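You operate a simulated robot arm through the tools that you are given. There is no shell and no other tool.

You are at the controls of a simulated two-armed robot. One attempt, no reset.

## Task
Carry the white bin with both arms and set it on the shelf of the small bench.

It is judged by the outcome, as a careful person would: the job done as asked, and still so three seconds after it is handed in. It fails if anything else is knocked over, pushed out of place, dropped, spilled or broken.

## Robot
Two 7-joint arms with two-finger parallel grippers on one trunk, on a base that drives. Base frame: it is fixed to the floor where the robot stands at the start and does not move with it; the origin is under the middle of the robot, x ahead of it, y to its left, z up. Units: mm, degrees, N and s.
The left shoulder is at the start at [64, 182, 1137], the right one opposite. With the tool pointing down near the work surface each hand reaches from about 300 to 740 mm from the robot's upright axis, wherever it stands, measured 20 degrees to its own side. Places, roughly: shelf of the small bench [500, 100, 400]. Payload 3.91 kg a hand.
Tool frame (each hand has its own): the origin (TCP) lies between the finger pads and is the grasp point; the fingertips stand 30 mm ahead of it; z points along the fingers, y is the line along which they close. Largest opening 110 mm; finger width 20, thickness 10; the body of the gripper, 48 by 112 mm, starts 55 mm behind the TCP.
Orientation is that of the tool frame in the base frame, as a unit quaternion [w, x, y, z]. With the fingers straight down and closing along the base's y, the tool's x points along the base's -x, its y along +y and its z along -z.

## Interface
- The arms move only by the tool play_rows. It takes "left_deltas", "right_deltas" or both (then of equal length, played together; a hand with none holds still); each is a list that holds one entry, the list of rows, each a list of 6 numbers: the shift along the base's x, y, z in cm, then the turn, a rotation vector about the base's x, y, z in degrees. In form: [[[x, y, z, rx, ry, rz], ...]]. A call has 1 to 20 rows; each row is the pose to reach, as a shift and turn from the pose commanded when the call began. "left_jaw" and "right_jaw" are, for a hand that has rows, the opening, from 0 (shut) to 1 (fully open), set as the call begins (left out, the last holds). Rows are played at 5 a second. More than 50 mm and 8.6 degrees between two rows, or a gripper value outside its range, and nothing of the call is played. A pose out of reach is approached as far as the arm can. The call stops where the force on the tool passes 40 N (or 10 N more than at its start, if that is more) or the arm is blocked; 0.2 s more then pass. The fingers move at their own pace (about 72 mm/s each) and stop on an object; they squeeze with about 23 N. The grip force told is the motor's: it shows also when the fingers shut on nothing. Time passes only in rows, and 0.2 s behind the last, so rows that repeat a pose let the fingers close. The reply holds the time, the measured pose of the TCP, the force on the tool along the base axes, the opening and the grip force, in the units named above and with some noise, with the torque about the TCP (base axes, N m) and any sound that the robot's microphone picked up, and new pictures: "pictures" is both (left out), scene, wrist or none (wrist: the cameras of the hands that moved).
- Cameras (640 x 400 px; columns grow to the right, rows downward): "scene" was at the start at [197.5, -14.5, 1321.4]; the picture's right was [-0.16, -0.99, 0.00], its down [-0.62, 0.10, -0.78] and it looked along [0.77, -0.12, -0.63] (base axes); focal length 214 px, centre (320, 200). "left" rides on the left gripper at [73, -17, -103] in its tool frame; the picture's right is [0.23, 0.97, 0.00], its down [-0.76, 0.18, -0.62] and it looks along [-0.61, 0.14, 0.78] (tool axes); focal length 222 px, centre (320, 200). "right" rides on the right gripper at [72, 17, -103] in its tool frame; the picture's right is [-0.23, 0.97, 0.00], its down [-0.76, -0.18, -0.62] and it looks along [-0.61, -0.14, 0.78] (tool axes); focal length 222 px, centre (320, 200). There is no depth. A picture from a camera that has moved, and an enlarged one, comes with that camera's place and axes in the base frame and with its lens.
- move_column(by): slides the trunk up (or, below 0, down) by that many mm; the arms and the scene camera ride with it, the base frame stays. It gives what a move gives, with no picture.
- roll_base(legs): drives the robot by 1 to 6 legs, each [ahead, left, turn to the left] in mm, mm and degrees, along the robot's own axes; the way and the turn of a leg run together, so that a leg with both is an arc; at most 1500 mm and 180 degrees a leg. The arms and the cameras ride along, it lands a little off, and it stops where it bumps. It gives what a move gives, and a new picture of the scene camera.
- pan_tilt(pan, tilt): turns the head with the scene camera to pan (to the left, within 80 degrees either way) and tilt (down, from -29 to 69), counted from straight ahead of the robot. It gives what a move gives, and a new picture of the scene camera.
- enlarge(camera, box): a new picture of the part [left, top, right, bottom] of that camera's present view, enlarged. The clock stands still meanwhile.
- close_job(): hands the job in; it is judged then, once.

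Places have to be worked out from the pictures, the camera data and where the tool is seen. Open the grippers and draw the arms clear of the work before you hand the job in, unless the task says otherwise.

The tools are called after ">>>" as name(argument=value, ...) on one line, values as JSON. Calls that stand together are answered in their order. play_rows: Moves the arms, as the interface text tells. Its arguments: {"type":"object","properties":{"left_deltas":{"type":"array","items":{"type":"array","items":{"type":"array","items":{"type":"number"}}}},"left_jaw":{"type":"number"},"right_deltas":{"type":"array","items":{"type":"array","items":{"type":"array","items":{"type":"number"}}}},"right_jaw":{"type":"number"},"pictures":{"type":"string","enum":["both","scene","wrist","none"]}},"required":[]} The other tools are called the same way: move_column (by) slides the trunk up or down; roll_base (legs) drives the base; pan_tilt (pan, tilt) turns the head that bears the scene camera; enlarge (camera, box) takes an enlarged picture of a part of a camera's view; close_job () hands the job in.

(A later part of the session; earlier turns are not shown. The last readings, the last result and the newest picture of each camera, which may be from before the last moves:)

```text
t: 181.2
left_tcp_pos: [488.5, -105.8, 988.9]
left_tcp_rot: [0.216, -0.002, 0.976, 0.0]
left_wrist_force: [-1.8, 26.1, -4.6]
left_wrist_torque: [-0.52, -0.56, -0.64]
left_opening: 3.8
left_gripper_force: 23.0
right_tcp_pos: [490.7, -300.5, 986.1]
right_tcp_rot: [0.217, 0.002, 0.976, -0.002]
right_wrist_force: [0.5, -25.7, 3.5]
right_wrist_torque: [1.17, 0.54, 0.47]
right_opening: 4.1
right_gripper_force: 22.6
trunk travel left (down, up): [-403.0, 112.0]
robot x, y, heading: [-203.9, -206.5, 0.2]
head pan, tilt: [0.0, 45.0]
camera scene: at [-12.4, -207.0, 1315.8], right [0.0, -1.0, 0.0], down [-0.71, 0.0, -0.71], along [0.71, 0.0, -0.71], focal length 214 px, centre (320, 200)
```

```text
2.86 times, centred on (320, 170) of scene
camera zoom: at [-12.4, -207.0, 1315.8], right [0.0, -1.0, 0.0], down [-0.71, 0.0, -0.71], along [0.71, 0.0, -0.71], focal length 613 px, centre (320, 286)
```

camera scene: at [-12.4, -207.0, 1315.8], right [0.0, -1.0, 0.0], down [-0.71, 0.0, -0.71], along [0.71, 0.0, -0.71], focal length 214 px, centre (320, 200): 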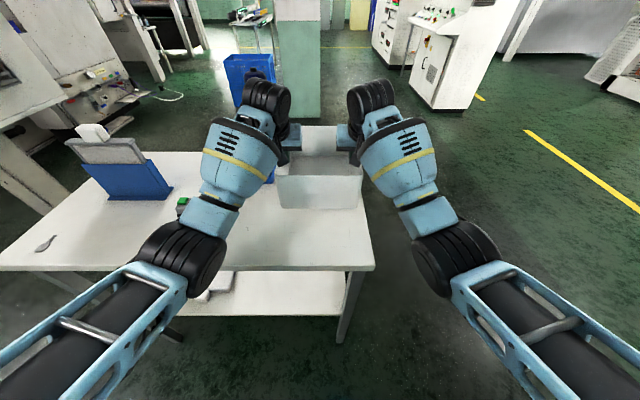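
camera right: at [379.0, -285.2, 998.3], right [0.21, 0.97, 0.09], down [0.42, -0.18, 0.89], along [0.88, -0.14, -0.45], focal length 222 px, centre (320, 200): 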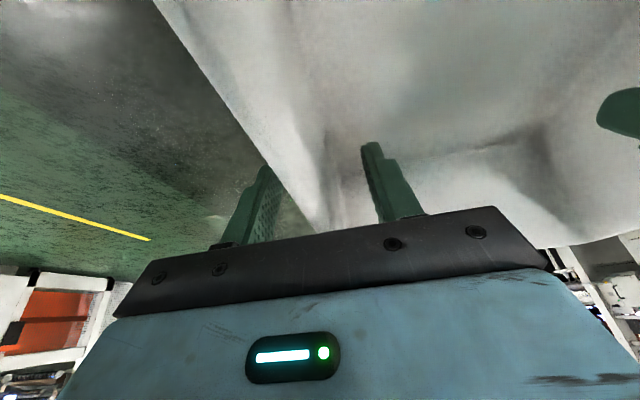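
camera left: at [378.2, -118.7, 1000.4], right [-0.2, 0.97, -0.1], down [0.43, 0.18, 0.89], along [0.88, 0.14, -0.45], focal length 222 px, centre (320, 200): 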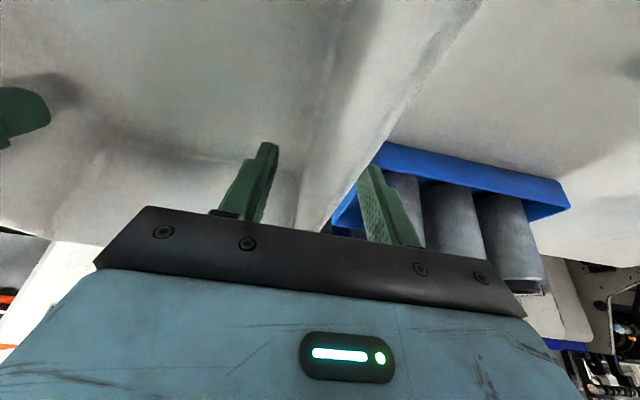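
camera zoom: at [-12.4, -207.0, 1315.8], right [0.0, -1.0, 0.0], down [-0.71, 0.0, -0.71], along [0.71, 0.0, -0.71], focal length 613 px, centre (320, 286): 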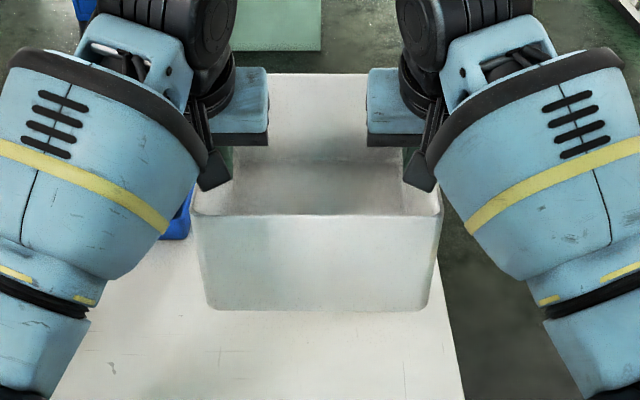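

The bin is lifted level. The hands now press together (±26 N), so I'll spread them about 3 mm each to relax.

>>> play_rows(left_deltas=[[[0, 0.1, 0, 0, 0, 0], [0, 0.2, 0, 0, 0, 0], [0, 0.3, 0, 0, 0, 0], [0, 0.3, 0, 0, 0, 0]]], right_deltas=[[[0, -0.1, 0, 0, 0, 0], [0, -0.2, 0, 0, 0, 0], [0, -0.3, 0, 0, 0, 0], [0, -0.3, 0, 0, 0, 0]]], pictures="none")

```text
t: 182.2
left_tcp_pos: [488.1, -106.3, 987.1]
left_tcp_rot: [0.217, 0.002, 0.976, -0.002]
left_wrist_force: [-4.4, 10.1, -3.5]
left_wrist_torque: [0.41, -0.08, -0.21]
left_opening: 3.9
left_gripper_force: 23.0
right_tcp_pos: [490.1, -302.4, 987.3]
right_tcp_rot: [0.218, -0.001, 0.976, 0.0]
right_wrist_force: [3.4, -10.4, 0.9]
right_wrist_torque: [-0.04, 0.04, -0.47]
right_opening: 3.8
right_gripper_force: 22.9
trunk travel left (down, up): [-403.0, 112.0]
robot x, y, heading: [-207.2, -205.2, 0.0]
head pan, tilt: [0.0, 45.0]
```

Forces are low (±10 N) and the grip is steady. I'll back the robot away from the bench, first 200 mm, and check.

>>> roll_base(legs=[[-200, 0, 0]])

```text
t: 183.8
left_tcp_pos: [284.7, -108.3, 988.3]
left_tcp_rot: [0.216, 0.002, 0.976, -0.002]
left_wrist_force: [-4.4, -1.3, -2.1]
left_wrist_torque: [0.43, 0.31, -0.23]
left_opening: 3.9
left_gripper_force: 22.2
right_tcp_pos: [286.5, -304.0, 986.9]
right_tcp_rot: [0.218, 0.002, 0.976, -0.001]
right_wrist_force: [3.8, 0.9, 0.5]
right_wrist_torque: [-0.07, -0.35, -0.53]
right_opening: 3.9
right_gripper_force: 23.1
trunk travel left (down, up): [-403.0, 112.0]
robot x, y, heading: [-408.3, -203.1, 0.1]
head pan, tilt: [0.0, 45.0]
camera scene: at [-215.6, -207.5, 1315.9], right [0.0, -1.0, 0.0], down [-0.71, 0.0, -0.71], along [0.71, 0.0, -0.71], focal length 214 px, centre (320, 200)
```

scene: 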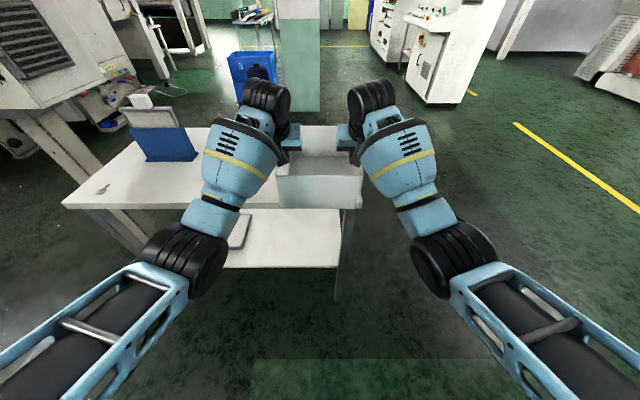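

Grip is steady. I'll back another 250 mm so the bin clears the table edge, then shift left about 228 mm to line up with the free part of the shelf.

>>> roll_base(legs=[[-250, 0, 0], [0, 228, 0]])

```text
t: 187.8
left_tcp_pos: [35.0, 120.7, 988.0]
left_tcp_rot: [0.217, 0.0, 0.976, -0.002]
left_wrist_force: [-3.5, -1.4, -3.3]
left_wrist_torque: [0.37, 0.16, -0.23]
left_opening: 4.0
left_gripper_force: 23.2
right_tcp_pos: [36.7, -76.2, 987.0]
right_tcp_rot: [0.218, 0.001, 0.976, -0.001]
right_wrist_force: [3.4, 0.9, -0.8]
right_wrist_torque: [-0.23, -0.19, -0.54]
right_opening: 3.7
right_gripper_force: 23.2
trunk travel left (down, up): [-403.0, 112.0]
robot x, y, heading: [-657.2, 18.8, 0.2]
head pan, tilt: [0.0, 45.0]
camera scene: at [-465.2, 19.1, 1315.9], right [0.0, -1.0, 0.0], down [-0.71, 0.0, -0.71], along [0.71, 0.0, -0.71], focal length 214 px, centre (320, 200)
```

scene: 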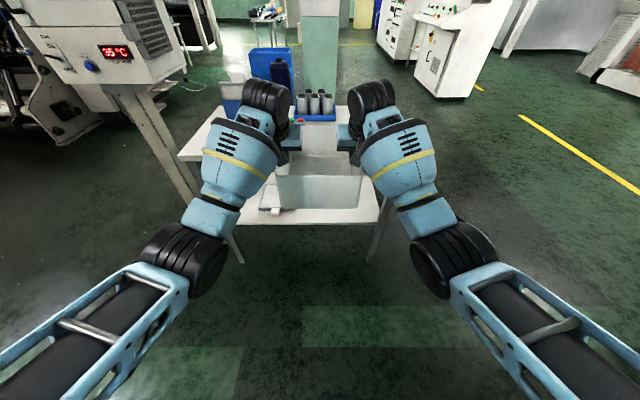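

The bin is held in front of the bench at (36, 22), with its far edge at about x≈156, clear of the table edge. I'll lower the trunk in steps.

>>> move_column(by=-150)

>>> move_column(by=-150)

>>> pan_tilt(pan=0, tilt=35)

```text
t: 189.5
left_tcp_pos: [35.5, 118.6, 838.4]
left_tcp_rot: [0.217, 0.001, 0.976, -0.002]
left_wrist_force: [-2.6, -1.6, -1.2]
left_wrist_torque: [0.26, -0.22, -0.13]
left_opening: 3.9
left_gripper_force: 23.0
right_tcp_pos: [35.8, -76.6, 838.6]
right_tcp_rot: [0.219, 0.0, 0.976, -0.001]
right_wrist_force: [4.1, 1.9, -0.9]
right_wrist_torque: [-0.24, 0.16, -0.49]
right_opening: 3.7
right_gripper_force: 23.1
trunk travel left (down, up): [-253.0, 262.0]
robot x, y, heading: [-660.3, 21.2, 0.2]
head pan, tilt: [0.0, 45.0]
```

```text
t: 191.3
left_tcp_pos: [34.1, 119.1, 687.5]
left_tcp_rot: [0.218, 0.001, 0.976, -0.002]
left_wrist_force: [-3.9, -2.2, -1.7]
left_wrist_torque: [0.36, 0.25, -0.24]
left_opening: 3.8
left_gripper_force: 22.8
right_tcp_pos: [36.9, -76.0, 689.1]
right_tcp_rot: [0.219, 0.001, 0.976, -0.001]
right_wrist_force: [4.1, 1.8, -2.3]
right_wrist_torque: [-0.39, -0.32, -0.56]
right_opening: 4.1
right_gripper_force: 22.7
trunk travel left (down, up): [-103.0, 412.0]
robot x, y, heading: [-659.6, 19.7, 0.0]
head pan, tilt: [0.0, 45.0]
```

```text
t: 192.0
left_tcp_pos: [34.8, 119.6, 687.6]
left_tcp_rot: [0.216, 0.001, 0.976, -0.002]
left_wrist_force: [-5.4, -0.4, -1.8]
left_wrist_torque: [0.29, 0.14, -0.27]
left_opening: 3.8
left_gripper_force: 22.9
right_tcp_pos: [36.7, -78.4, 686.8]
right_tcp_rot: [0.218, 0.001, 0.976, -0.001]
right_wrist_force: [4.2, 0.8, -1.3]
right_wrist_torque: [-0.34, -0.17, -0.52]
right_opening: 3.9
right_gripper_force: 22.8
trunk travel left (down, up): [-103.0, 412.0]
robot x, y, heading: [-658.5, 17.4, -0.0]
head pan, tilt: [0.0, 35.0]
camera scene: at [-354.4, 19.0, 1002.4], right [0.0, -1.0, 0.0], down [-0.57, 0.0, -0.82], along [0.82, 0.0, -0.57], focal length 214 px, centre (320, 200)
```

scene: 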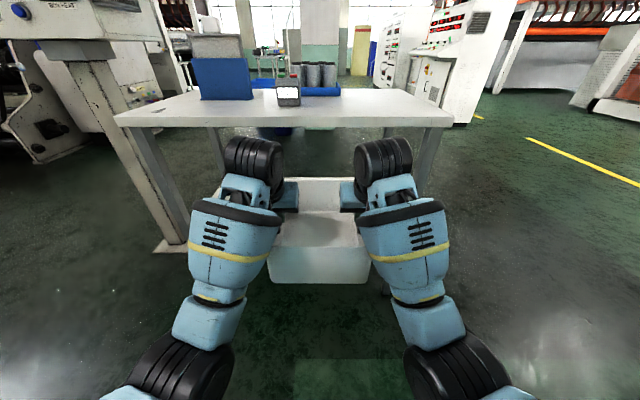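

Everything is stable. I'll lower the trunk the rest of the way (about 98 mm), then look at the bench and shelf.

>>> move_column(by=-98)

>>> pan_tilt(pan=0, tilt=25)

```text
t: 193.3
left_tcp_pos: [34.5, 119.1, 589.2]
left_tcp_rot: [0.216, 0.002, 0.976, -0.002]
left_wrist_force: [-0.9, -1.1, -5.0]
left_wrist_torque: [0.71, -0.57, 0.06]
left_opening: 3.9
left_gripper_force: 23.0
right_tcp_pos: [36.7, -75.7, 589.9]
right_tcp_rot: [0.219, 0.001, 0.976, -0.001]
right_wrist_force: [1.3, 1.4, 3.1]
right_wrist_torque: [0.19, 0.56, -0.28]
right_opening: 3.8
right_gripper_force: 22.8
trunk travel left (down, up): [-5.0, 510.0]
robot x, y, heading: [-657.7, 20.4, -0.0]
head pan, tilt: [0.0, 35.0]
```

```text
t: 194.0
left_tcp_pos: [35.6, 119.5, 589.7]
left_tcp_rot: [0.215, 0.002, 0.977, -0.002]
left_wrist_force: [-0.5, -1.1, -6.0]
left_wrist_torque: [0.67, 0.03, 0.08]
left_opening: 3.9
left_gripper_force: 23.0
right_tcp_pos: [36.9, -76.5, 588.0]
right_tcp_rot: [0.219, 0.0, 0.976, -0.001]
right_wrist_force: [1.1, 2.0, 2.6]
right_wrist_torque: [0.1, -0.05, -0.27]
right_opening: 3.9
right_gripper_force: 23.5
trunk travel left (down, up): [-5.0, 510.0]
robot x, y, heading: [-658.6, 17.9, -0.1]
head pan, tilt: [0.0, 25.0]
camera scene: at [-322.2, 19.0, 925.7], right [0.0, -1.0, 0.0], down [-0.42, 0.0, -0.91], along [0.91, 0.0, -0.42], focal length 214 px, centre (320, 200)
```

scene: 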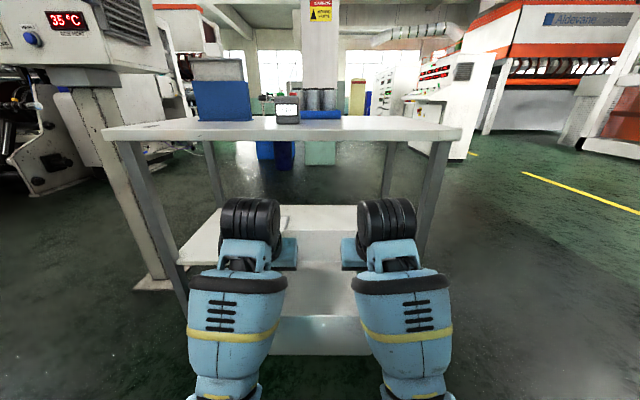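

Now I'll lower the arms 57 mm so the bin bottom is about 45 mm above shelf level, still in front of the bench.

>>> play_rows(left_deltas=[[[0, 0, -1.2, 0, 0, 0], [0, 0, -2.4, 0, 0, 0], [0, 0, -3.6, 0, 0, 0], [0, 0, -4.8, 0, 0, 0], [0, 0, -5.7, 0, 0, 0], [0, 0, -5.7, 0, 0, 0]]], right_deltas=[[[0, 0, -1.2, 0, 0, 0], [0, 0, -2.4, 0, 0, 0], [0, 0, -3.6, 0, 0, 0], [0, 0, -4.8, 0, 0, 0], [0, 0, -5.7, 0, 0, 0], [0, 0, -5.7, 0, 0, 0]]], pictures="both")

```text
t: 195.4
left_tcp_pos: [34.1, 119.8, 532.1]
left_tcp_rot: [0.217, 0.0, 0.976, -0.001]
left_wrist_force: [2.1, 3.0, -9.4]
left_wrist_torque: [0.78, -0.4, 0.38]
left_opening: 4.1
left_gripper_force: 22.8
right_tcp_pos: [36.8, -76.0, 532.8]
right_tcp_rot: [0.219, 0.0, 0.976, 0.0]
right_wrist_force: [-2.5, -3.6, 6.0]
right_wrist_torque: [0.74, 0.4, 0.36]
right_opening: 4.0
right_gripper_force: 22.9
trunk travel left (down, up): [-5.0, 510.0]
robot x, y, heading: [-660.6, 19.9, 0.2]
head pan, tilt: [0.0, 25.0]
camera scene: at [-322.2, 19.0, 925.8], right [0.0, -1.0, 0.0], down [-0.42, 0.0, -0.91], along [0.91, 0.0, -0.42], focal length 214 px, centre (320, 200)
camera right: at [-72.6, -58.9, 593.3], right [0.21, 0.97, 0.1], down [0.42, -0.18, 0.89], along [0.88, -0.14, -0.45], focal length 222 px, centre (320, 200)
camera left: at [-75.0, 103.6, 595.1], right [-0.2, 0.97, -0.1], down [0.43, 0.18, 0.89], along [0.88, 0.14, -0.45], focal length 222 px, centre (320, 200)
```

scene: 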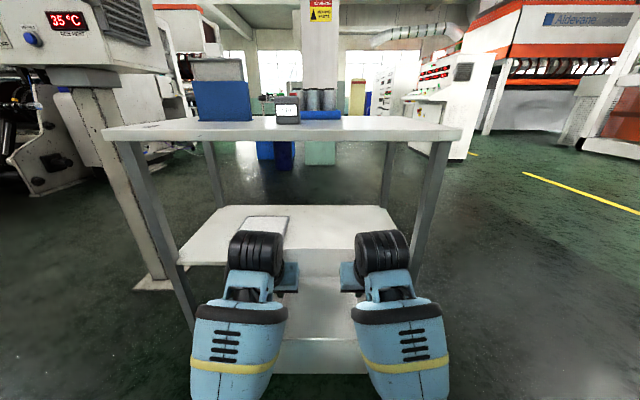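
right: 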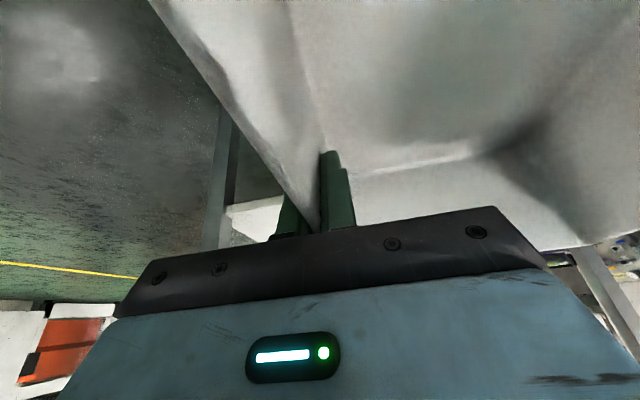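
left: 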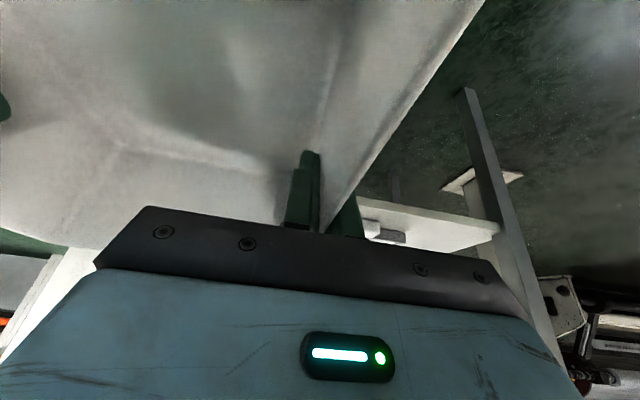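

Bin bottom is about 445, rim about 555, well between shelf (400) and table underside (830). I'll drive forward 180 mm and check the alignment.

>>> roll_base(legs=[[180, 0, 0]])

```text
t: 196.9
left_tcp_pos: [214.7, 119.3, 532.2]
left_tcp_rot: [0.217, 0.001, 0.976, -0.002]
left_wrist_force: [3.9, 8.7, -10.2]
left_wrist_torque: [0.83, -0.23, 0.41]
left_opening: 4.3
left_gripper_force: 23.2
right_tcp_pos: [216.6, -77.7, 531.6]
right_tcp_rot: [0.217, 0.001, 0.976, -0.001]
right_wrist_force: [-3.5, -8.6, 6.7]
right_wrist_torque: [0.86, 0.23, 0.49]
right_opening: 3.6
right_gripper_force: 23.0
trunk travel left (down, up): [-5.0, 510.0]
robot x, y, heading: [-480.2, 22.1, -0.0]
head pan, tilt: [0.0, 25.0]
camera scene: at [-142.7, 18.7, 925.7], right [0.0, -1.0, 0.0], down [-0.42, 0.0, -0.91], along [0.91, 0.0, -0.42], focal length 214 px, centre (320, 200)
```

scene: 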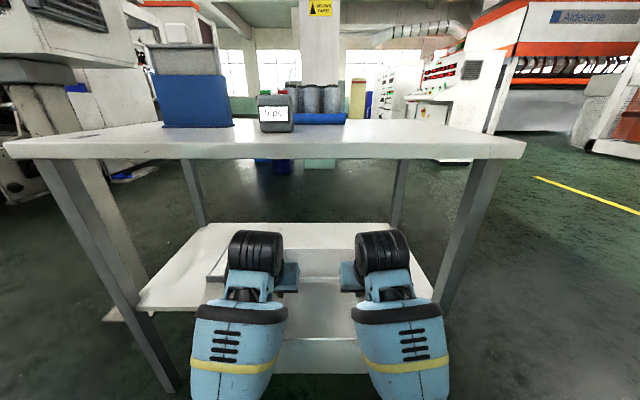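

Alignment is good: the bin is entering between the legs with the table edge well above the wrists. I'll drive forward another 150 mm.

>>> roll_base(legs=[[150, 0, 0]])

>>> pan_tilt(pan=0, tilt=45)

```text
t: 198.3
left_tcp_pos: [357.7, 119.7, 532.3]
left_tcp_rot: [0.215, 0.0, 0.977, 0.0]
left_wrist_force: [3.2, 1.3, -6.1]
left_wrist_torque: [0.49, -0.41, 0.3]
left_opening: 3.9
left_gripper_force: 22.9
right_tcp_pos: [360.5, -75.5, 531.6]
right_tcp_rot: [0.218, 0.001, 0.976, -0.001]
right_wrist_force: [-2.2, 0.2, 2.3]
right_wrist_torque: [0.37, 0.39, 0.35]
right_opening: 3.9
right_gripper_force: 23.1
trunk travel left (down, up): [-5.0, 510.0]
robot x, y, heading: [-334.5, 19.0, 0.1]
head pan, tilt: [0.0, 25.0]
camera scene: at [1.8, 19.6, 925.7], right [0.0, -1.0, 0.0], down [-0.42, 0.0, -0.91], along [0.91, 0.0, -0.42], focal length 214 px, centre (320, 200)
```

scene: 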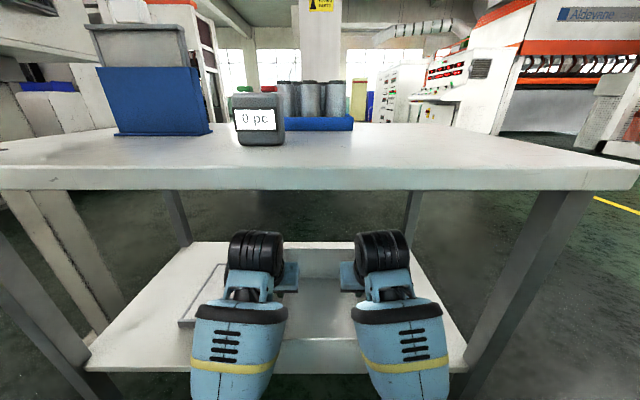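

```text
t: 199.1
left_tcp_pos: [357.5, 119.5, 532.2]
left_tcp_rot: [0.215, 0.001, 0.977, 0.0]
left_wrist_force: [1.2, -0.9, -2.8]
left_wrist_torque: [0.22, -0.17, 0.2]
left_opening: 3.8
left_gripper_force: 22.6
right_tcp_pos: [361.3, -76.7, 531.7]
right_tcp_rot: [0.218, 0.001, 0.976, -0.002]
right_wrist_force: [-1.0, 0.6, -0.2]
right_wrist_torque: [0.08, 0.09, 0.17]
right_opening: 3.9
right_gripper_force: 23.5
trunk travel left (down, up): [-5.0, 510.0]
robot x, y, heading: [-336.0, 17.5, -0.0]
head pan, tilt: [0.0, 45.0]
camera scene: at [-9.1, 19.6, 895.2], right [0.0, -1.0, 0.0], down [-0.71, 0.0, -0.71], along [0.71, 0.0, -0.71], focal length 214 px, centre (320, 200)
```

scene: 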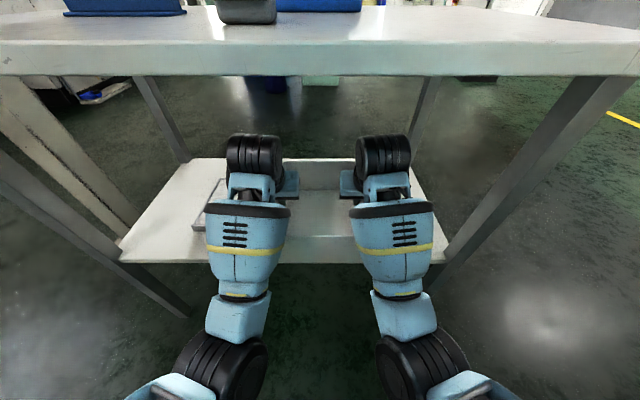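

The bin is over the shelf's front half and the shelf object is clear to the left. I'll extend both arms 42 mm further in, then start lowering.

>>> play_rows(left_deltas=[[[1.1, 0, 0, 0, 0, 0], [2.2, 0, 0, 0, 0, 0], [3.3, 0, 0, 0, 0, 0], [4.2, 0, 0, 0, 0, 0], [4.2, 0, 0, 0, 0, 0]]], right_deltas=[[[1.1, 0, 0, 0, 0, 0], [2.2, 0, 0, 0, 0, 0], [3.3, 0, 0, 0, 0, 0], [4.2, 0, 0, 0, 0, 0], [4.2, 0, 0, 0, 0, 0]]], pictures="both")

```text
t: 200.3
left_tcp_pos: [401.0, 120.5, 532.8]
left_tcp_rot: [0.217, 0.001, 0.976, -0.001]
left_wrist_force: [-0.3, 1.3, 0.1]
left_wrist_torque: [-0.27, -0.33, -0.07]
left_opening: 4.1
left_gripper_force: 23.1
right_tcp_pos: [403.4, -75.8, 530.9]
right_tcp_rot: [0.219, 0.0, 0.976, 0.0]
right_wrist_force: [0.0, -2.4, -2.5]
right_wrist_torque: [-0.09, 0.28, 0.14]
right_opening: 3.8
right_gripper_force: 22.7
trunk travel left (down, up): [-5.0, 510.0]
robot x, y, heading: [-335.3, 18.2, 0.2]
head pan, tilt: [0.0, 45.0]
camera scene: at [-9.1, 19.6, 895.2], right [0.0, -1.0, 0.0], down [-0.71, 0.0, -0.71], along [0.71, 0.0, -0.71], focal length 214 px, centre (320, 200)
camera right: at [293.5, -58.2, 593.3], right [0.21, 0.97, 0.09], down [0.42, -0.18, 0.89], along [0.88, -0.14, -0.45], focal length 222 px, centre (320, 200)
camera left: at [290.9, 104.1, 594.5], right [-0.21, 0.97, -0.1], down [0.43, 0.18, 0.89], along [0.88, 0.14, -0.45], focal length 222 px, centre (320, 200)
```

scene: 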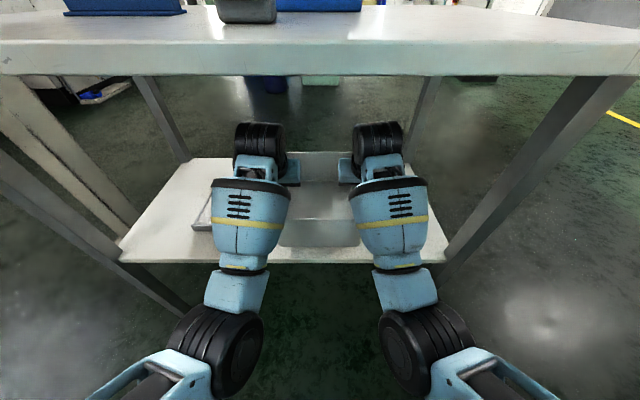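
right: 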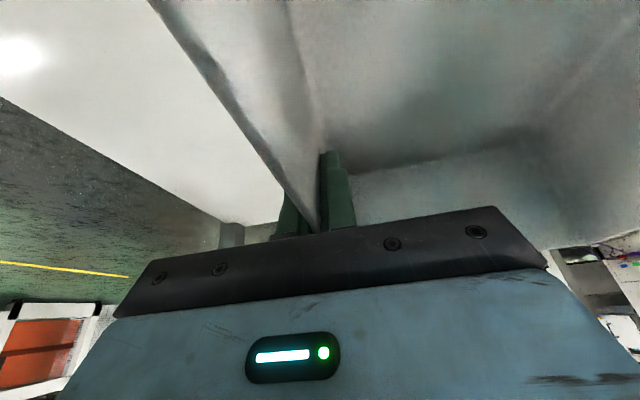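
left: 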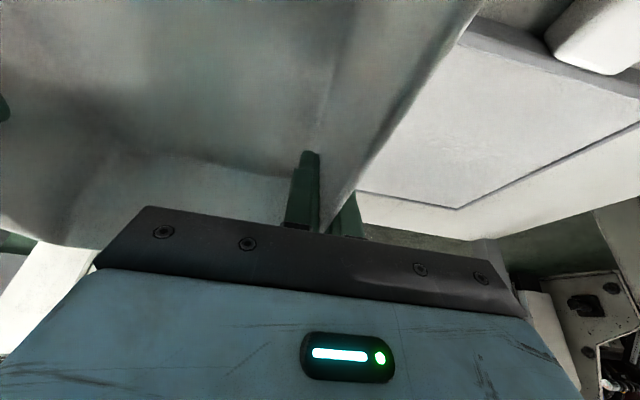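

The board-like object on the shelf has its right edge at about y≈155–180, and the bin's left wall is at y≈122. The right side has plenty of room, so I'll shift the bin 20 mm right for margin and begin lowering.

>>> play_rows(left_deltas=[[[0, -0.7, 0, 0, 0, 0], [0, -1.4, 0, 0, 0, 0], [0, -2, 0, 0, 0, 0], [0, -2, -1, 0, 0, 0], [0, -2, -2, 0, 0, 0], [0, -2, -3, 0, 0, 0], [0, -2, -3, 0, 0, 0]]], right_deltas=[[[0, -0.7, 0, 0, 0, 0], [0, -1.4, 0, 0, 0, 0], [0, -2, 0, 0, 0, 0], [0, -2, -1, 0, 0, 0], [0, -2, -2, 0, 0, 0], [0, -2, -3, 0, 0, 0], [0, -2, -3, 0, 0, 0]]], pictures="scene")

```text
t: 201.9
left_tcp_pos: [399.7, 99.0, 501.6]
left_tcp_rot: [0.216, 0.001, 0.976, -0.001]
left_wrist_force: [4.8, 5.8, -3.9]
left_wrist_torque: [0.14, 0.25, 0.45]
left_opening: 4.1
left_gripper_force: 23.1
right_tcp_pos: [401.8, -96.8, 502.1]
right_tcp_rot: [0.218, 0.0, 0.976, -0.001]
right_wrist_force: [-4.3, -3.6, 1.1]
right_wrist_torque: [0.38, -0.28, 0.56]
right_opening: 3.9
right_gripper_force: 22.8
trunk travel left (down, up): [-5.0, 510.0]
robot x, y, heading: [-336.1, 17.3, 0.3]
head pan, tilt: [0.0, 45.0]
camera scene: at [-9.1, 19.6, 895.2], right [0.0, -1.0, 0.0], down [-0.71, 0.0, -0.71], along [0.71, 0.0, -0.71], focal length 214 px, centre (320, 200)
```

scene: 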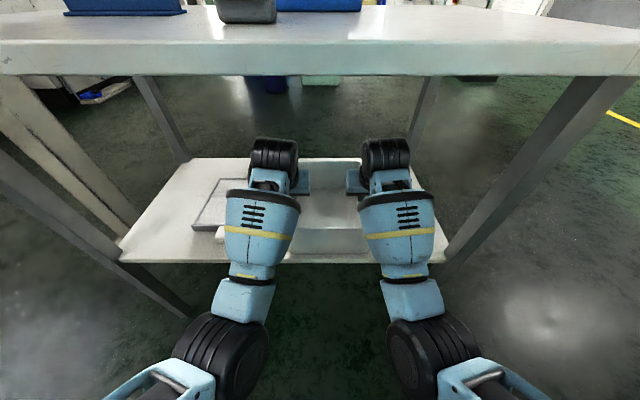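

The bin's near wall would be at x≈285, just inside the shelf edge (about 265–275). I'll move 20 mm further in for margin and lower another 10 mm.

>>> play_rows(left_deltas=[[[0.7, 0, 0, 0, 0, 0], [1.4, 0, 0, 0, 0, 0], [2, 0, 0, 0, 0, 0], [2, 0, -0.5, 0, 0, 0], [2, 0, -1, 0, 0, 0], [2, 0, -1, 0, 0, 0]]], right_deltas=[[[0.7, 0, 0, 0, 0, 0], [1.4, 0, 0, 0, 0, 0], [2, 0, 0, 0, 0, 0], [2, 0, -0.5, 0, 0, 0], [2, 0, -1, 0, 0, 0], [2, 0, -1, 0, 0, 0]]], pictures="none")

```text
t: 203.3
left_tcp_pos: [420.7, 99.3, 496.6]
left_tcp_rot: [0.221, 0.001, 0.975, -0.001]
left_wrist_force: [1.5, 1.7, 18.4]
left_wrist_torque: [0.59, 0.29, 0.0]
left_opening: 4.1
left_gripper_force: 22.7
right_tcp_pos: [423.9, -95.9, 497.1]
right_tcp_rot: [0.223, 0.002, 0.975, -0.001]
right_wrist_force: [9.3, -4.6, 16.9]
right_wrist_torque: [0.07, 0.05, -0.34]
right_opening: 3.9
right_gripper_force: 22.7
trunk travel left (down, up): [-5.0, 510.0]
robot x, y, heading: [-332.5, 19.4, 0.2]
head pan, tilt: [0.0, 45.0]
```

Contact: both hands feel about 17–18 N upward at z≈497, so the bin rests on the shelf. I'll look closely before releasing.

>>> enlarge(camera="scene", box=[100, 120, 480, 290])

>>> enlarge(camera="left", box=[0, 0, 640, 400])

>>> enlarge(camera="right", box=[0, 0, 640, 400])

```text
1.68 times, centred on (290, 205) of scene
camera zoom: at [-11.2, 19.4, 896.0], right [0.0, -1.0, 0.0], down [-0.71, 0.0, -0.71], along [0.71, 0.0, -0.71], focal length 361 px, centre (370, 192)
```

zoom: 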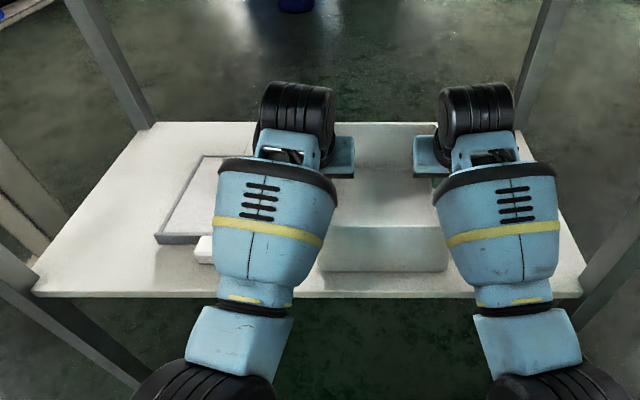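

```text
1.00 times, centred on (320, 200) of left (not enlarged: the box is as wide or as high as the picture)
camera zoom: at [310.5, 84.2, 559.5], right [-0.2, 0.97, -0.1], down [0.42, 0.18, 0.89], along [0.88, 0.14, -0.45], focal length 222 px, centre (320, 200)
```

zoom: 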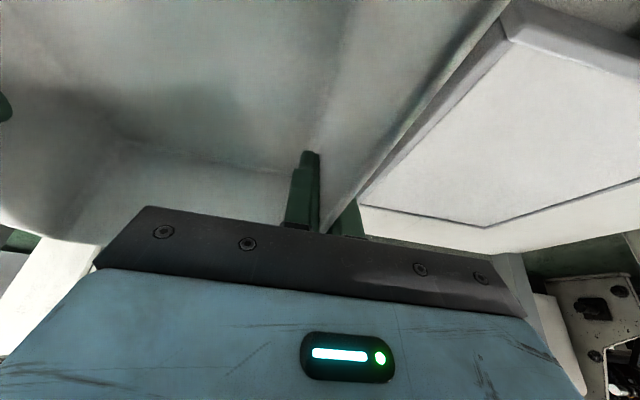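

```text
1.00 times, centred on (320, 200) of right (not enlarged: the box is as wide or as high as the picture)
camera zoom: at [313.1, -78.4, 557.2], right [0.21, 0.97, 0.1], down [0.41, -0.18, 0.89], along [0.89, -0.14, -0.44], focal length 222 px, centre (320, 200)
```

zoom: 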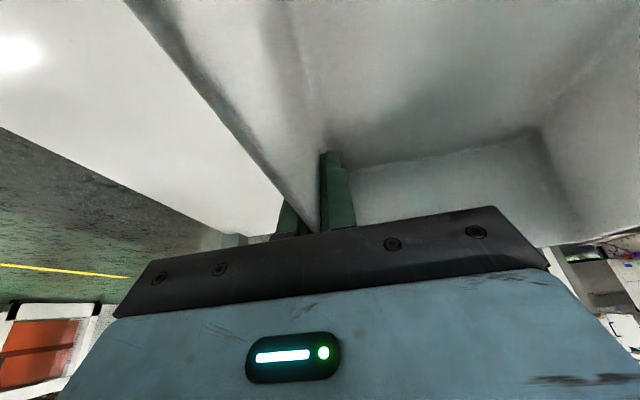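

The bin stands wholly on the shelf, with its front about 40 mm inside the edge and about 70 mm clear of the board. I'll open both grippers.

>>> play_rows(left_deltas=[[[0, 0, 0, 0, 0, 0], [0, 0, 0, 0, 0, 0], [0, 0, 0, 0, 0, 0], [0, 0, 0, 0, 0, 0]]], right_deltas=[[[0, 0, 0, 0, 0, 0], [0, 0, 0, 0, 0, 0], [0, 0, 0, 0, 0, 0], [0, 0, 0, 0, 0, 0]]], left_jaw=0.45, right_jaw=0.45, pictures="both")

```text
t: 204.3
left_tcp_pos: [418.6, 99.6, 494.5]
left_tcp_rot: [0.217, 0.0, 0.976, -0.001]
left_wrist_force: [-0.2, -0.2, 0.4]
left_wrist_torque: [0.0, -0.03, 0.0]
left_opening: 49.5
left_gripper_force: 0.1
right_tcp_pos: [422.9, -95.7, 491.0]
right_tcp_rot: [0.218, 0.001, 0.976, -0.001]
right_wrist_force: [-0.1, -0.1, -0.2]
right_wrist_torque: [0.0, 0.01, 0.02]
right_opening: 49.5
right_gripper_force: 0.1
trunk travel left (down, up): [-5.0, 510.0]
robot x, y, heading: [-332.5, 21.4, 0.2]
head pan, tilt: [0.0, 45.0]
camera scene: at [-9.4, 19.6, 895.3], right [0.0, -1.0, 0.0], down [-0.71, 0.0, -0.71], along [0.71, 0.0, -0.71], focal length 214 px, centre (320, 200)
camera right: at [313.1, -78.2, 553.8], right [0.21, 0.97, 0.1], down [0.42, -0.18, 0.89], along [0.88, -0.14, -0.45], focal length 222 px, centre (320, 200)
camera left: at [311.0, 84.8, 555.8], right [-0.21, 0.97, -0.1], down [0.43, 0.18, 0.89], along [0.88, 0.14, -0.45], focal length 222 px, centre (320, 200)
```

scene: 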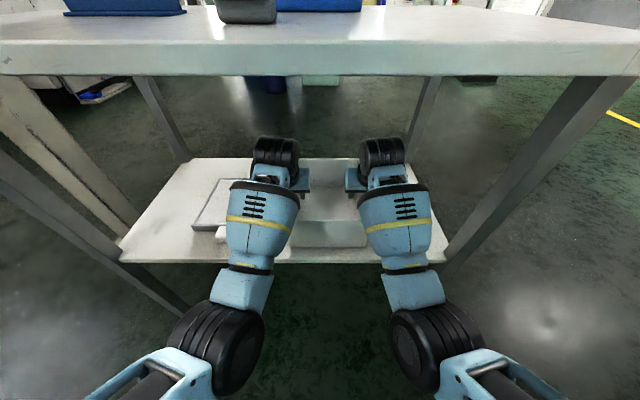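
right: 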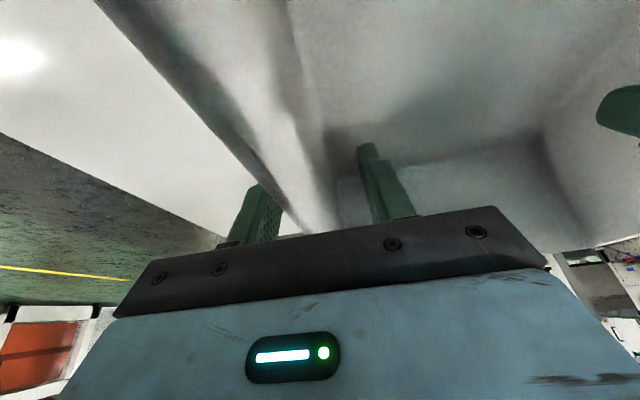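
left: 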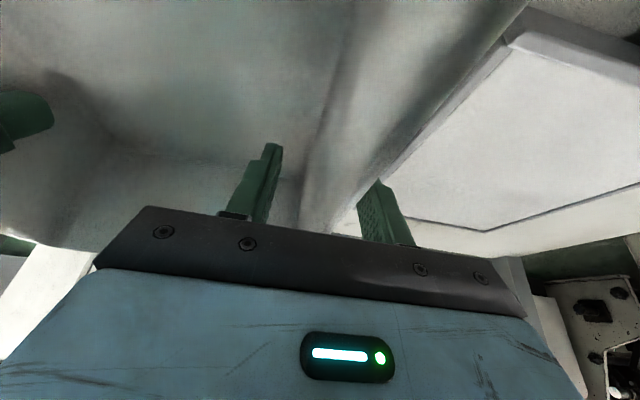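

Released, with no residual force and the bin standing. I'll raise both hands straight up 75 mm to clear the rim, staying below the table underside.

>>> play_rows(left_deltas=[[[0, 0, 1.5, 0, 0, 0], [0, 0, 3, 0, 0, 0], [0, 0, 4.5, 0, 0, 0], [0, 0, 6, 0, 0, 0], [0, 0, 7.5, 0, 0, 0], [0, 0, 7.5, 0, 0, 0]]], right_deltas=[[[0, 0, 1.5, 0, 0, 0], [0, 0, 3, 0, 0, 0], [0, 0, 4.5, 0, 0, 0], [0, 0, 6, 0, 0, 0], [0, 0, 7.7, 0, 0, 0], [0, 0, 7.7, 0, 0, 0]]], pictures="both")

```text
t: 205.7
left_tcp_pos: [418.6, 100.1, 568.6]
left_tcp_rot: [0.217, 0.0, 0.976, -0.001]
left_wrist_force: [0.3, -0.4, -0.2]
left_wrist_torque: [0.03, -0.01, -0.01]
left_opening: 49.7
left_gripper_force: 0.0
right_tcp_pos: [422.2, -95.1, 568.1]
right_tcp_rot: [0.219, 0.0, 0.976, -0.001]
right_wrist_force: [-0.2, 1.0, -0.9]
right_wrist_torque: [-0.02, 0.04, 0.02]
right_opening: 49.4
right_gripper_force: 0.0
trunk travel left (down, up): [-5.0, 510.0]
robot x, y, heading: [-335.3, 20.1, 0.0]
head pan, tilt: [0.0, 45.0]
camera scene: at [-9.4, 19.6, 895.3], right [0.0, -1.0, 0.0], down [-0.71, 0.0, -0.71], along [0.71, 0.0, -0.71], focal length 214 px, centre (320, 200)
camera right: at [312.0, -78.0, 630.5], right [0.21, 0.97, 0.1], down [0.42, -0.18, 0.89], along [0.88, -0.14, -0.45], focal length 222 px, centre (320, 200)
camera left: at [309.1, 84.6, 630.7], right [-0.21, 0.97, -0.1], down [0.43, 0.18, 0.89], along [0.88, 0.14, -0.45], focal length 222 px, centre (320, 200)
```

scene: 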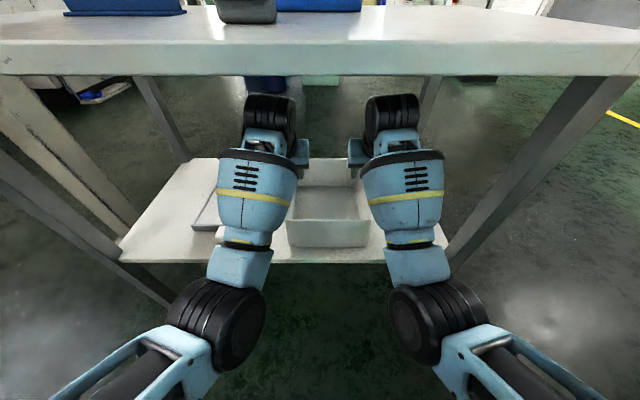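
right: 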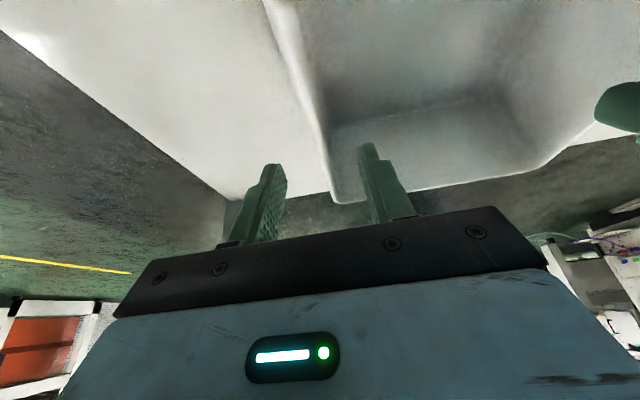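
left: 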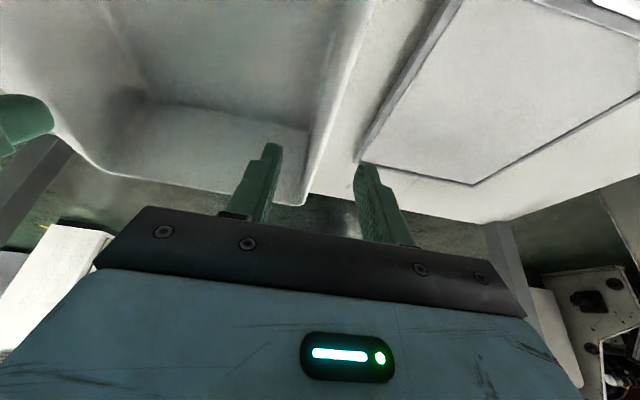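

The hands are above the rim with clearance both to the bin and to the table underside. I'll back the robot straight out 350 mm.

>>> roll_base(legs=[[-350, 0, 0]])

>>> pan_tilt(pan=0, tilt=25)

```text
t: 208.0
left_tcp_pos: [68.8, 97.6, 567.3]
left_tcp_rot: [0.217, 0.002, 0.976, -0.001]
left_wrist_force: [0.0, -1.1, 0.7]
left_wrist_torque: [0.01, 0.03, 0.0]
left_opening: 49.3
left_gripper_force: 0.0
right_tcp_pos: [70.4, -100.2, 569.7]
right_tcp_rot: [0.219, 0.003, 0.976, -0.001]
right_wrist_force: [-0.8, 0.7, -0.8]
right_wrist_torque: [0.0, 0.02, -0.01]
right_opening: 49.5
right_gripper_force: 0.1
trunk travel left (down, up): [-5.0, 510.0]
robot x, y, heading: [-682.8, 21.5, -0.1]
head pan, tilt: [0.0, 45.0]
camera scene: at [-359.2, 18.1, 895.3], right [0.0, -1.0, 0.0], down [-0.71, 0.0, -0.71], along [0.71, 0.0, -0.71], focal length 214 px, centre (320, 200)
```

scene: 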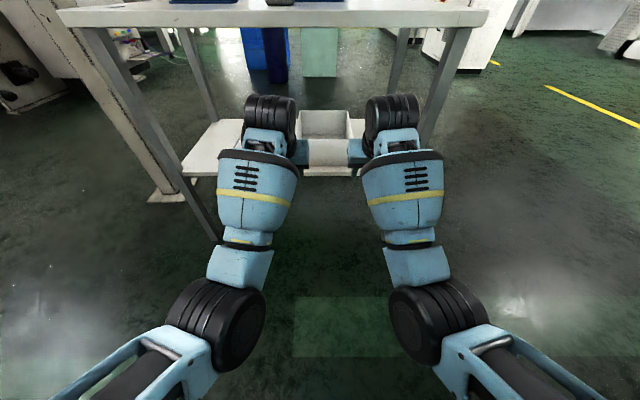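

```text
t: 208.8
left_tcp_pos: [68.2, 97.4, 566.8]
left_tcp_rot: [0.217, 0.002, 0.976, -0.001]
left_wrist_force: [-0.9, 0.3, 0.0]
left_wrist_torque: [0.01, 0.04, -0.01]
left_opening: 49.4
left_gripper_force: 0.0
right_tcp_pos: [73.0, -99.6, 569.6]
right_tcp_rot: [0.218, 0.003, 0.976, -0.002]
right_wrist_force: [-0.8, -0.2, 0.0]
right_wrist_torque: [0.0, 0.03, 0.04]
right_opening: 49.3
right_gripper_force: 0.0
trunk travel left (down, up): [-5.0, 510.0]
robot x, y, heading: [-684.3, 20.2, -0.0]
head pan, tilt: [0.0, 25.0]
camera scene: at [-348.3, 18.1, 925.8], right [0.0, -1.0, 0.0], down [-0.42, 0.0, -0.91], along [0.91, 0.0, -0.42], focal length 214 px, centre (320, 200)
```

scene: 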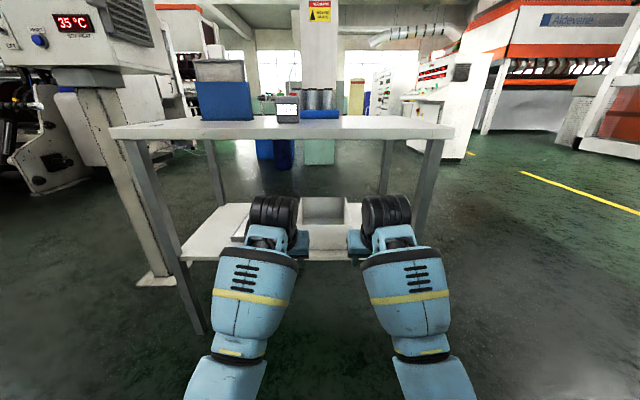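

The hands are out. I'll spread them apart and open the grippers, then inspect the bin and bench closely.

>>> play_rows(left_deltas=[[[0, 3, 0, 0, 0, 0], [-1, 6, 0, 0, 0, 0], [-2, 9, 0, 0, 0, 0], [-3, 12, 0, 0, 0, 0], [-4, 15, 0, 0, 0, 0], [-5, 18, 0, 0, 0, 0]]], right_deltas=[[[0, -3, 0, 0, 0, 0], [-1, -6, 0, 0, 0, 0], [-2, -9, 0, 0, 0, 0], [-3, -12, 0, 0, 0, 0], [-4, -15, 0, 0, 0, 0], [-5, -18, 0, 0, 0, 0]]], left_jaw=1, right_jaw=1, pictures="scene")

>>> enlarge(camera="scene", box=[160, 90, 480, 290])

```text
t: 210.2
left_tcp_pos: [17.7, 277.8, 568.2]
left_tcp_rot: [0.215, 0.003, 0.977, -0.001]
left_wrist_force: [-0.3, -0.7, 0.3]
left_wrist_torque: [-0.01, -0.01, 0.03]
left_opening: 109.9
left_gripper_force: 0.0
right_tcp_pos: [20.2, -279.6, 566.7]
right_tcp_rot: [0.218, 0.002, 0.976, -0.001]
right_wrist_force: [0.0, 0.1, 0.0]
right_wrist_torque: [0.0, 0.0, -0.01]
right_opening: 110.0
right_gripper_force: 0.1
trunk travel left (down, up): [-5.0, 510.0]
robot x, y, heading: [-684.7, 20.9, -0.1]
head pan, tilt: [0.0, 25.0]
camera scene: at [-348.4, 17.8, 925.9], right [0.0, -1.0, 0.0], down [-0.42, 0.0, -0.91], along [0.91, 0.0, -0.42], focal length 214 px, centre (320, 200)
```

scene: 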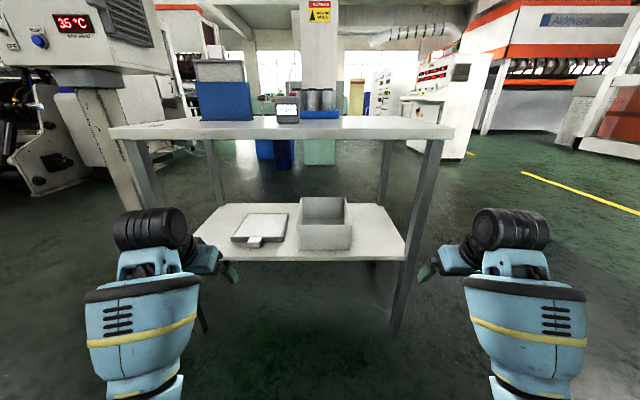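

```text
2.00 times, centred on (320, 190) of scene
camera zoom: at [-348.4, 17.8, 925.9], right [0.0, -1.0, 0.0], down [-0.42, 0.0, -0.91], along [0.91, 0.0, -0.42], focal length 429 px, centre (320, 220)
```

zoom: 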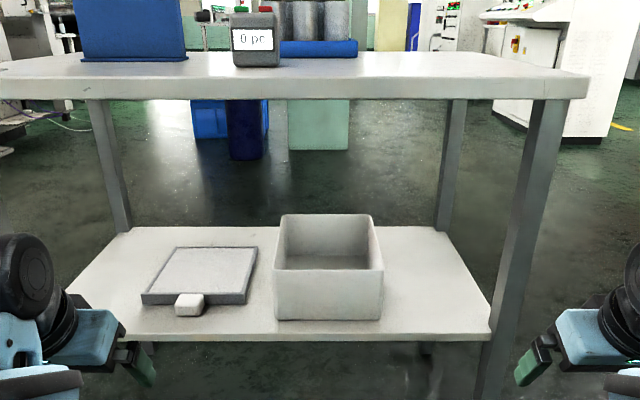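

The bin stands upright and fully on the shelf beside the board, and the board and table items look undisturbed. I'll raise the trunk clear of the bench to check the tabletop from above.

>>> roll_base(legs=[[-60, 0, 0]])

>>> move_column(by=380)

>>> pan_tilt(pan=0, tilt=30)

>>> enlarge(camera="scene", box=[180, 100, 460, 275])

```text
t: 211.3
left_tcp_pos: [11.0, 275.8, 568.2]
left_tcp_rot: [0.216, 0.002, 0.976, -0.002]
left_wrist_force: [0.5, 0.0, -0.3]
left_wrist_torque: [-0.01, -0.01, 0.0]
left_opening: 110.1
left_gripper_force: 0.0
right_tcp_pos: [14.8, -279.3, 566.0]
right_tcp_rot: [0.218, 0.0, 0.976, -0.002]
right_wrist_force: [-0.4, -0.4, 0.2]
right_wrist_torque: [-0.02, 0.0, -0.03]
right_opening: 109.9
right_gripper_force: 0.0
trunk travel left (down, up): [-5.0, 510.0]
robot x, y, heading: [-691.4, 16.4, -0.0]
head pan, tilt: [0.0, 25.0]
stopped in leg 1: the robot was blocked; the commanded pose is now the measured one
camera scene: at [-354.7, 16.5, 925.8], right [0.0, -1.0, 0.0], down [-0.42, 0.0, -0.91], along [0.91, 0.0, -0.42], focal length 214 px, centre (320, 200)
```

scene: 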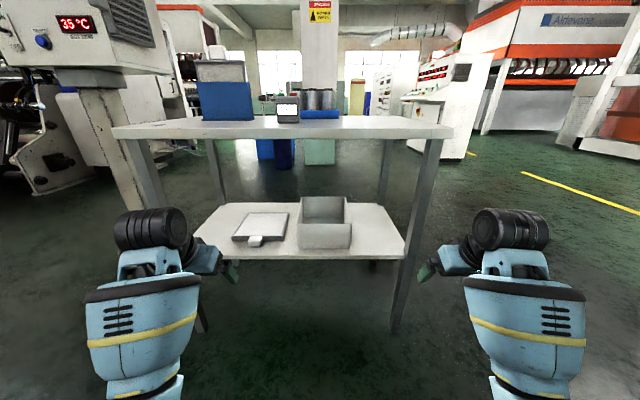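

```text
t: 215.0
left_tcp_pos: [11.2, 276.7, 947.6]
left_tcp_rot: [0.215, 0.002, 0.977, -0.001]
left_wrist_force: [-0.5, -0.8, 0.6]
left_wrist_torque: [-0.01, -0.03, 0.0]
left_opening: 109.9
left_gripper_force: 0.1
right_tcp_pos: [15.2, -279.1, 944.4]
right_tcp_rot: [0.217, 0.001, 0.976, -0.001]
right_wrist_force: [0.1, -0.2, 0.1]
right_wrist_torque: [0.0, -0.01, 0.02]
right_opening: 109.9
right_gripper_force: 0.0
trunk travel left (down, up): [-385.0, 130.0]
robot x, y, heading: [-692.9, 15.9, -0.2]
head pan, tilt: [0.0, 25.0]
```

```text
t: 215.6
left_tcp_pos: [11.6, 277.8, 948.6]
left_tcp_rot: [0.216, 0.001, 0.976, -0.001]
left_wrist_force: [0.7, 0.0, -1.1]
left_wrist_torque: [0.02, -0.03, -0.01]
left_opening: 110.2
left_gripper_force: 0.1
right_tcp_pos: [14.2, -280.3, 945.7]
right_tcp_rot: [0.218, 0.001, 0.976, -0.001]
right_wrist_force: [0.3, -0.1, -0.1]
right_wrist_torque: [-0.01, 0.01, 0.01]
right_opening: 110.1
right_gripper_force: 0.2
trunk travel left (down, up): [-385.0, 130.0]
robot x, y, heading: [-690.4, 15.9, -0.2]
head pan, tilt: [0.0, 30.0]
camera scene: at [-481.3, 16.5, 1318.2], right [0.0, -1.0, 0.0], down [-0.5, 0.0, -0.87], along [0.87, 0.0, -0.5], focal length 214 px, centre (320, 200)
```

scene: 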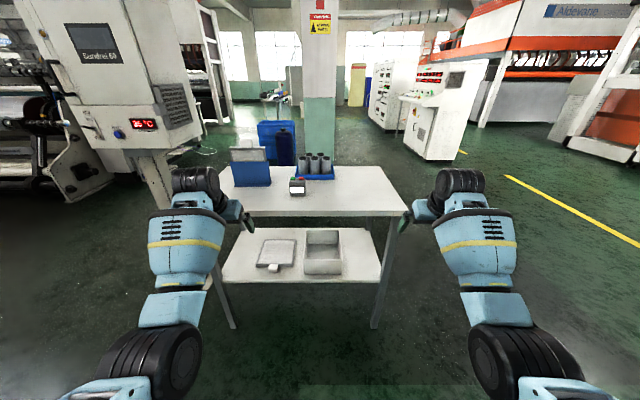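

```text
2.29 times, centred on (320, 188) of scene
camera zoom: at [-481.3, 16.5, 1318.2], right [0.0, -1.0, 0.0], down [-0.5, 0.0, -0.87], along [0.87, 0.0, -0.5], focal length 490 px, centre (320, 229)
```

zoom: 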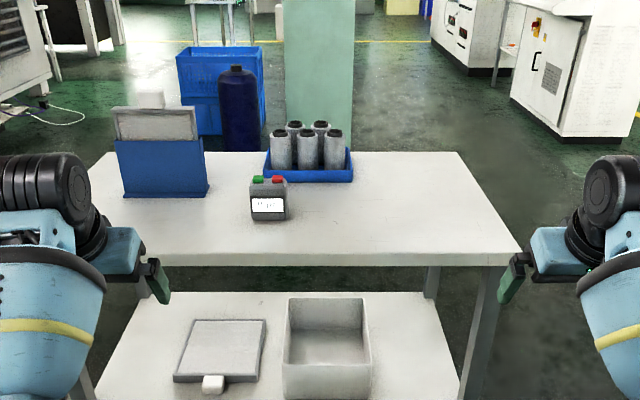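

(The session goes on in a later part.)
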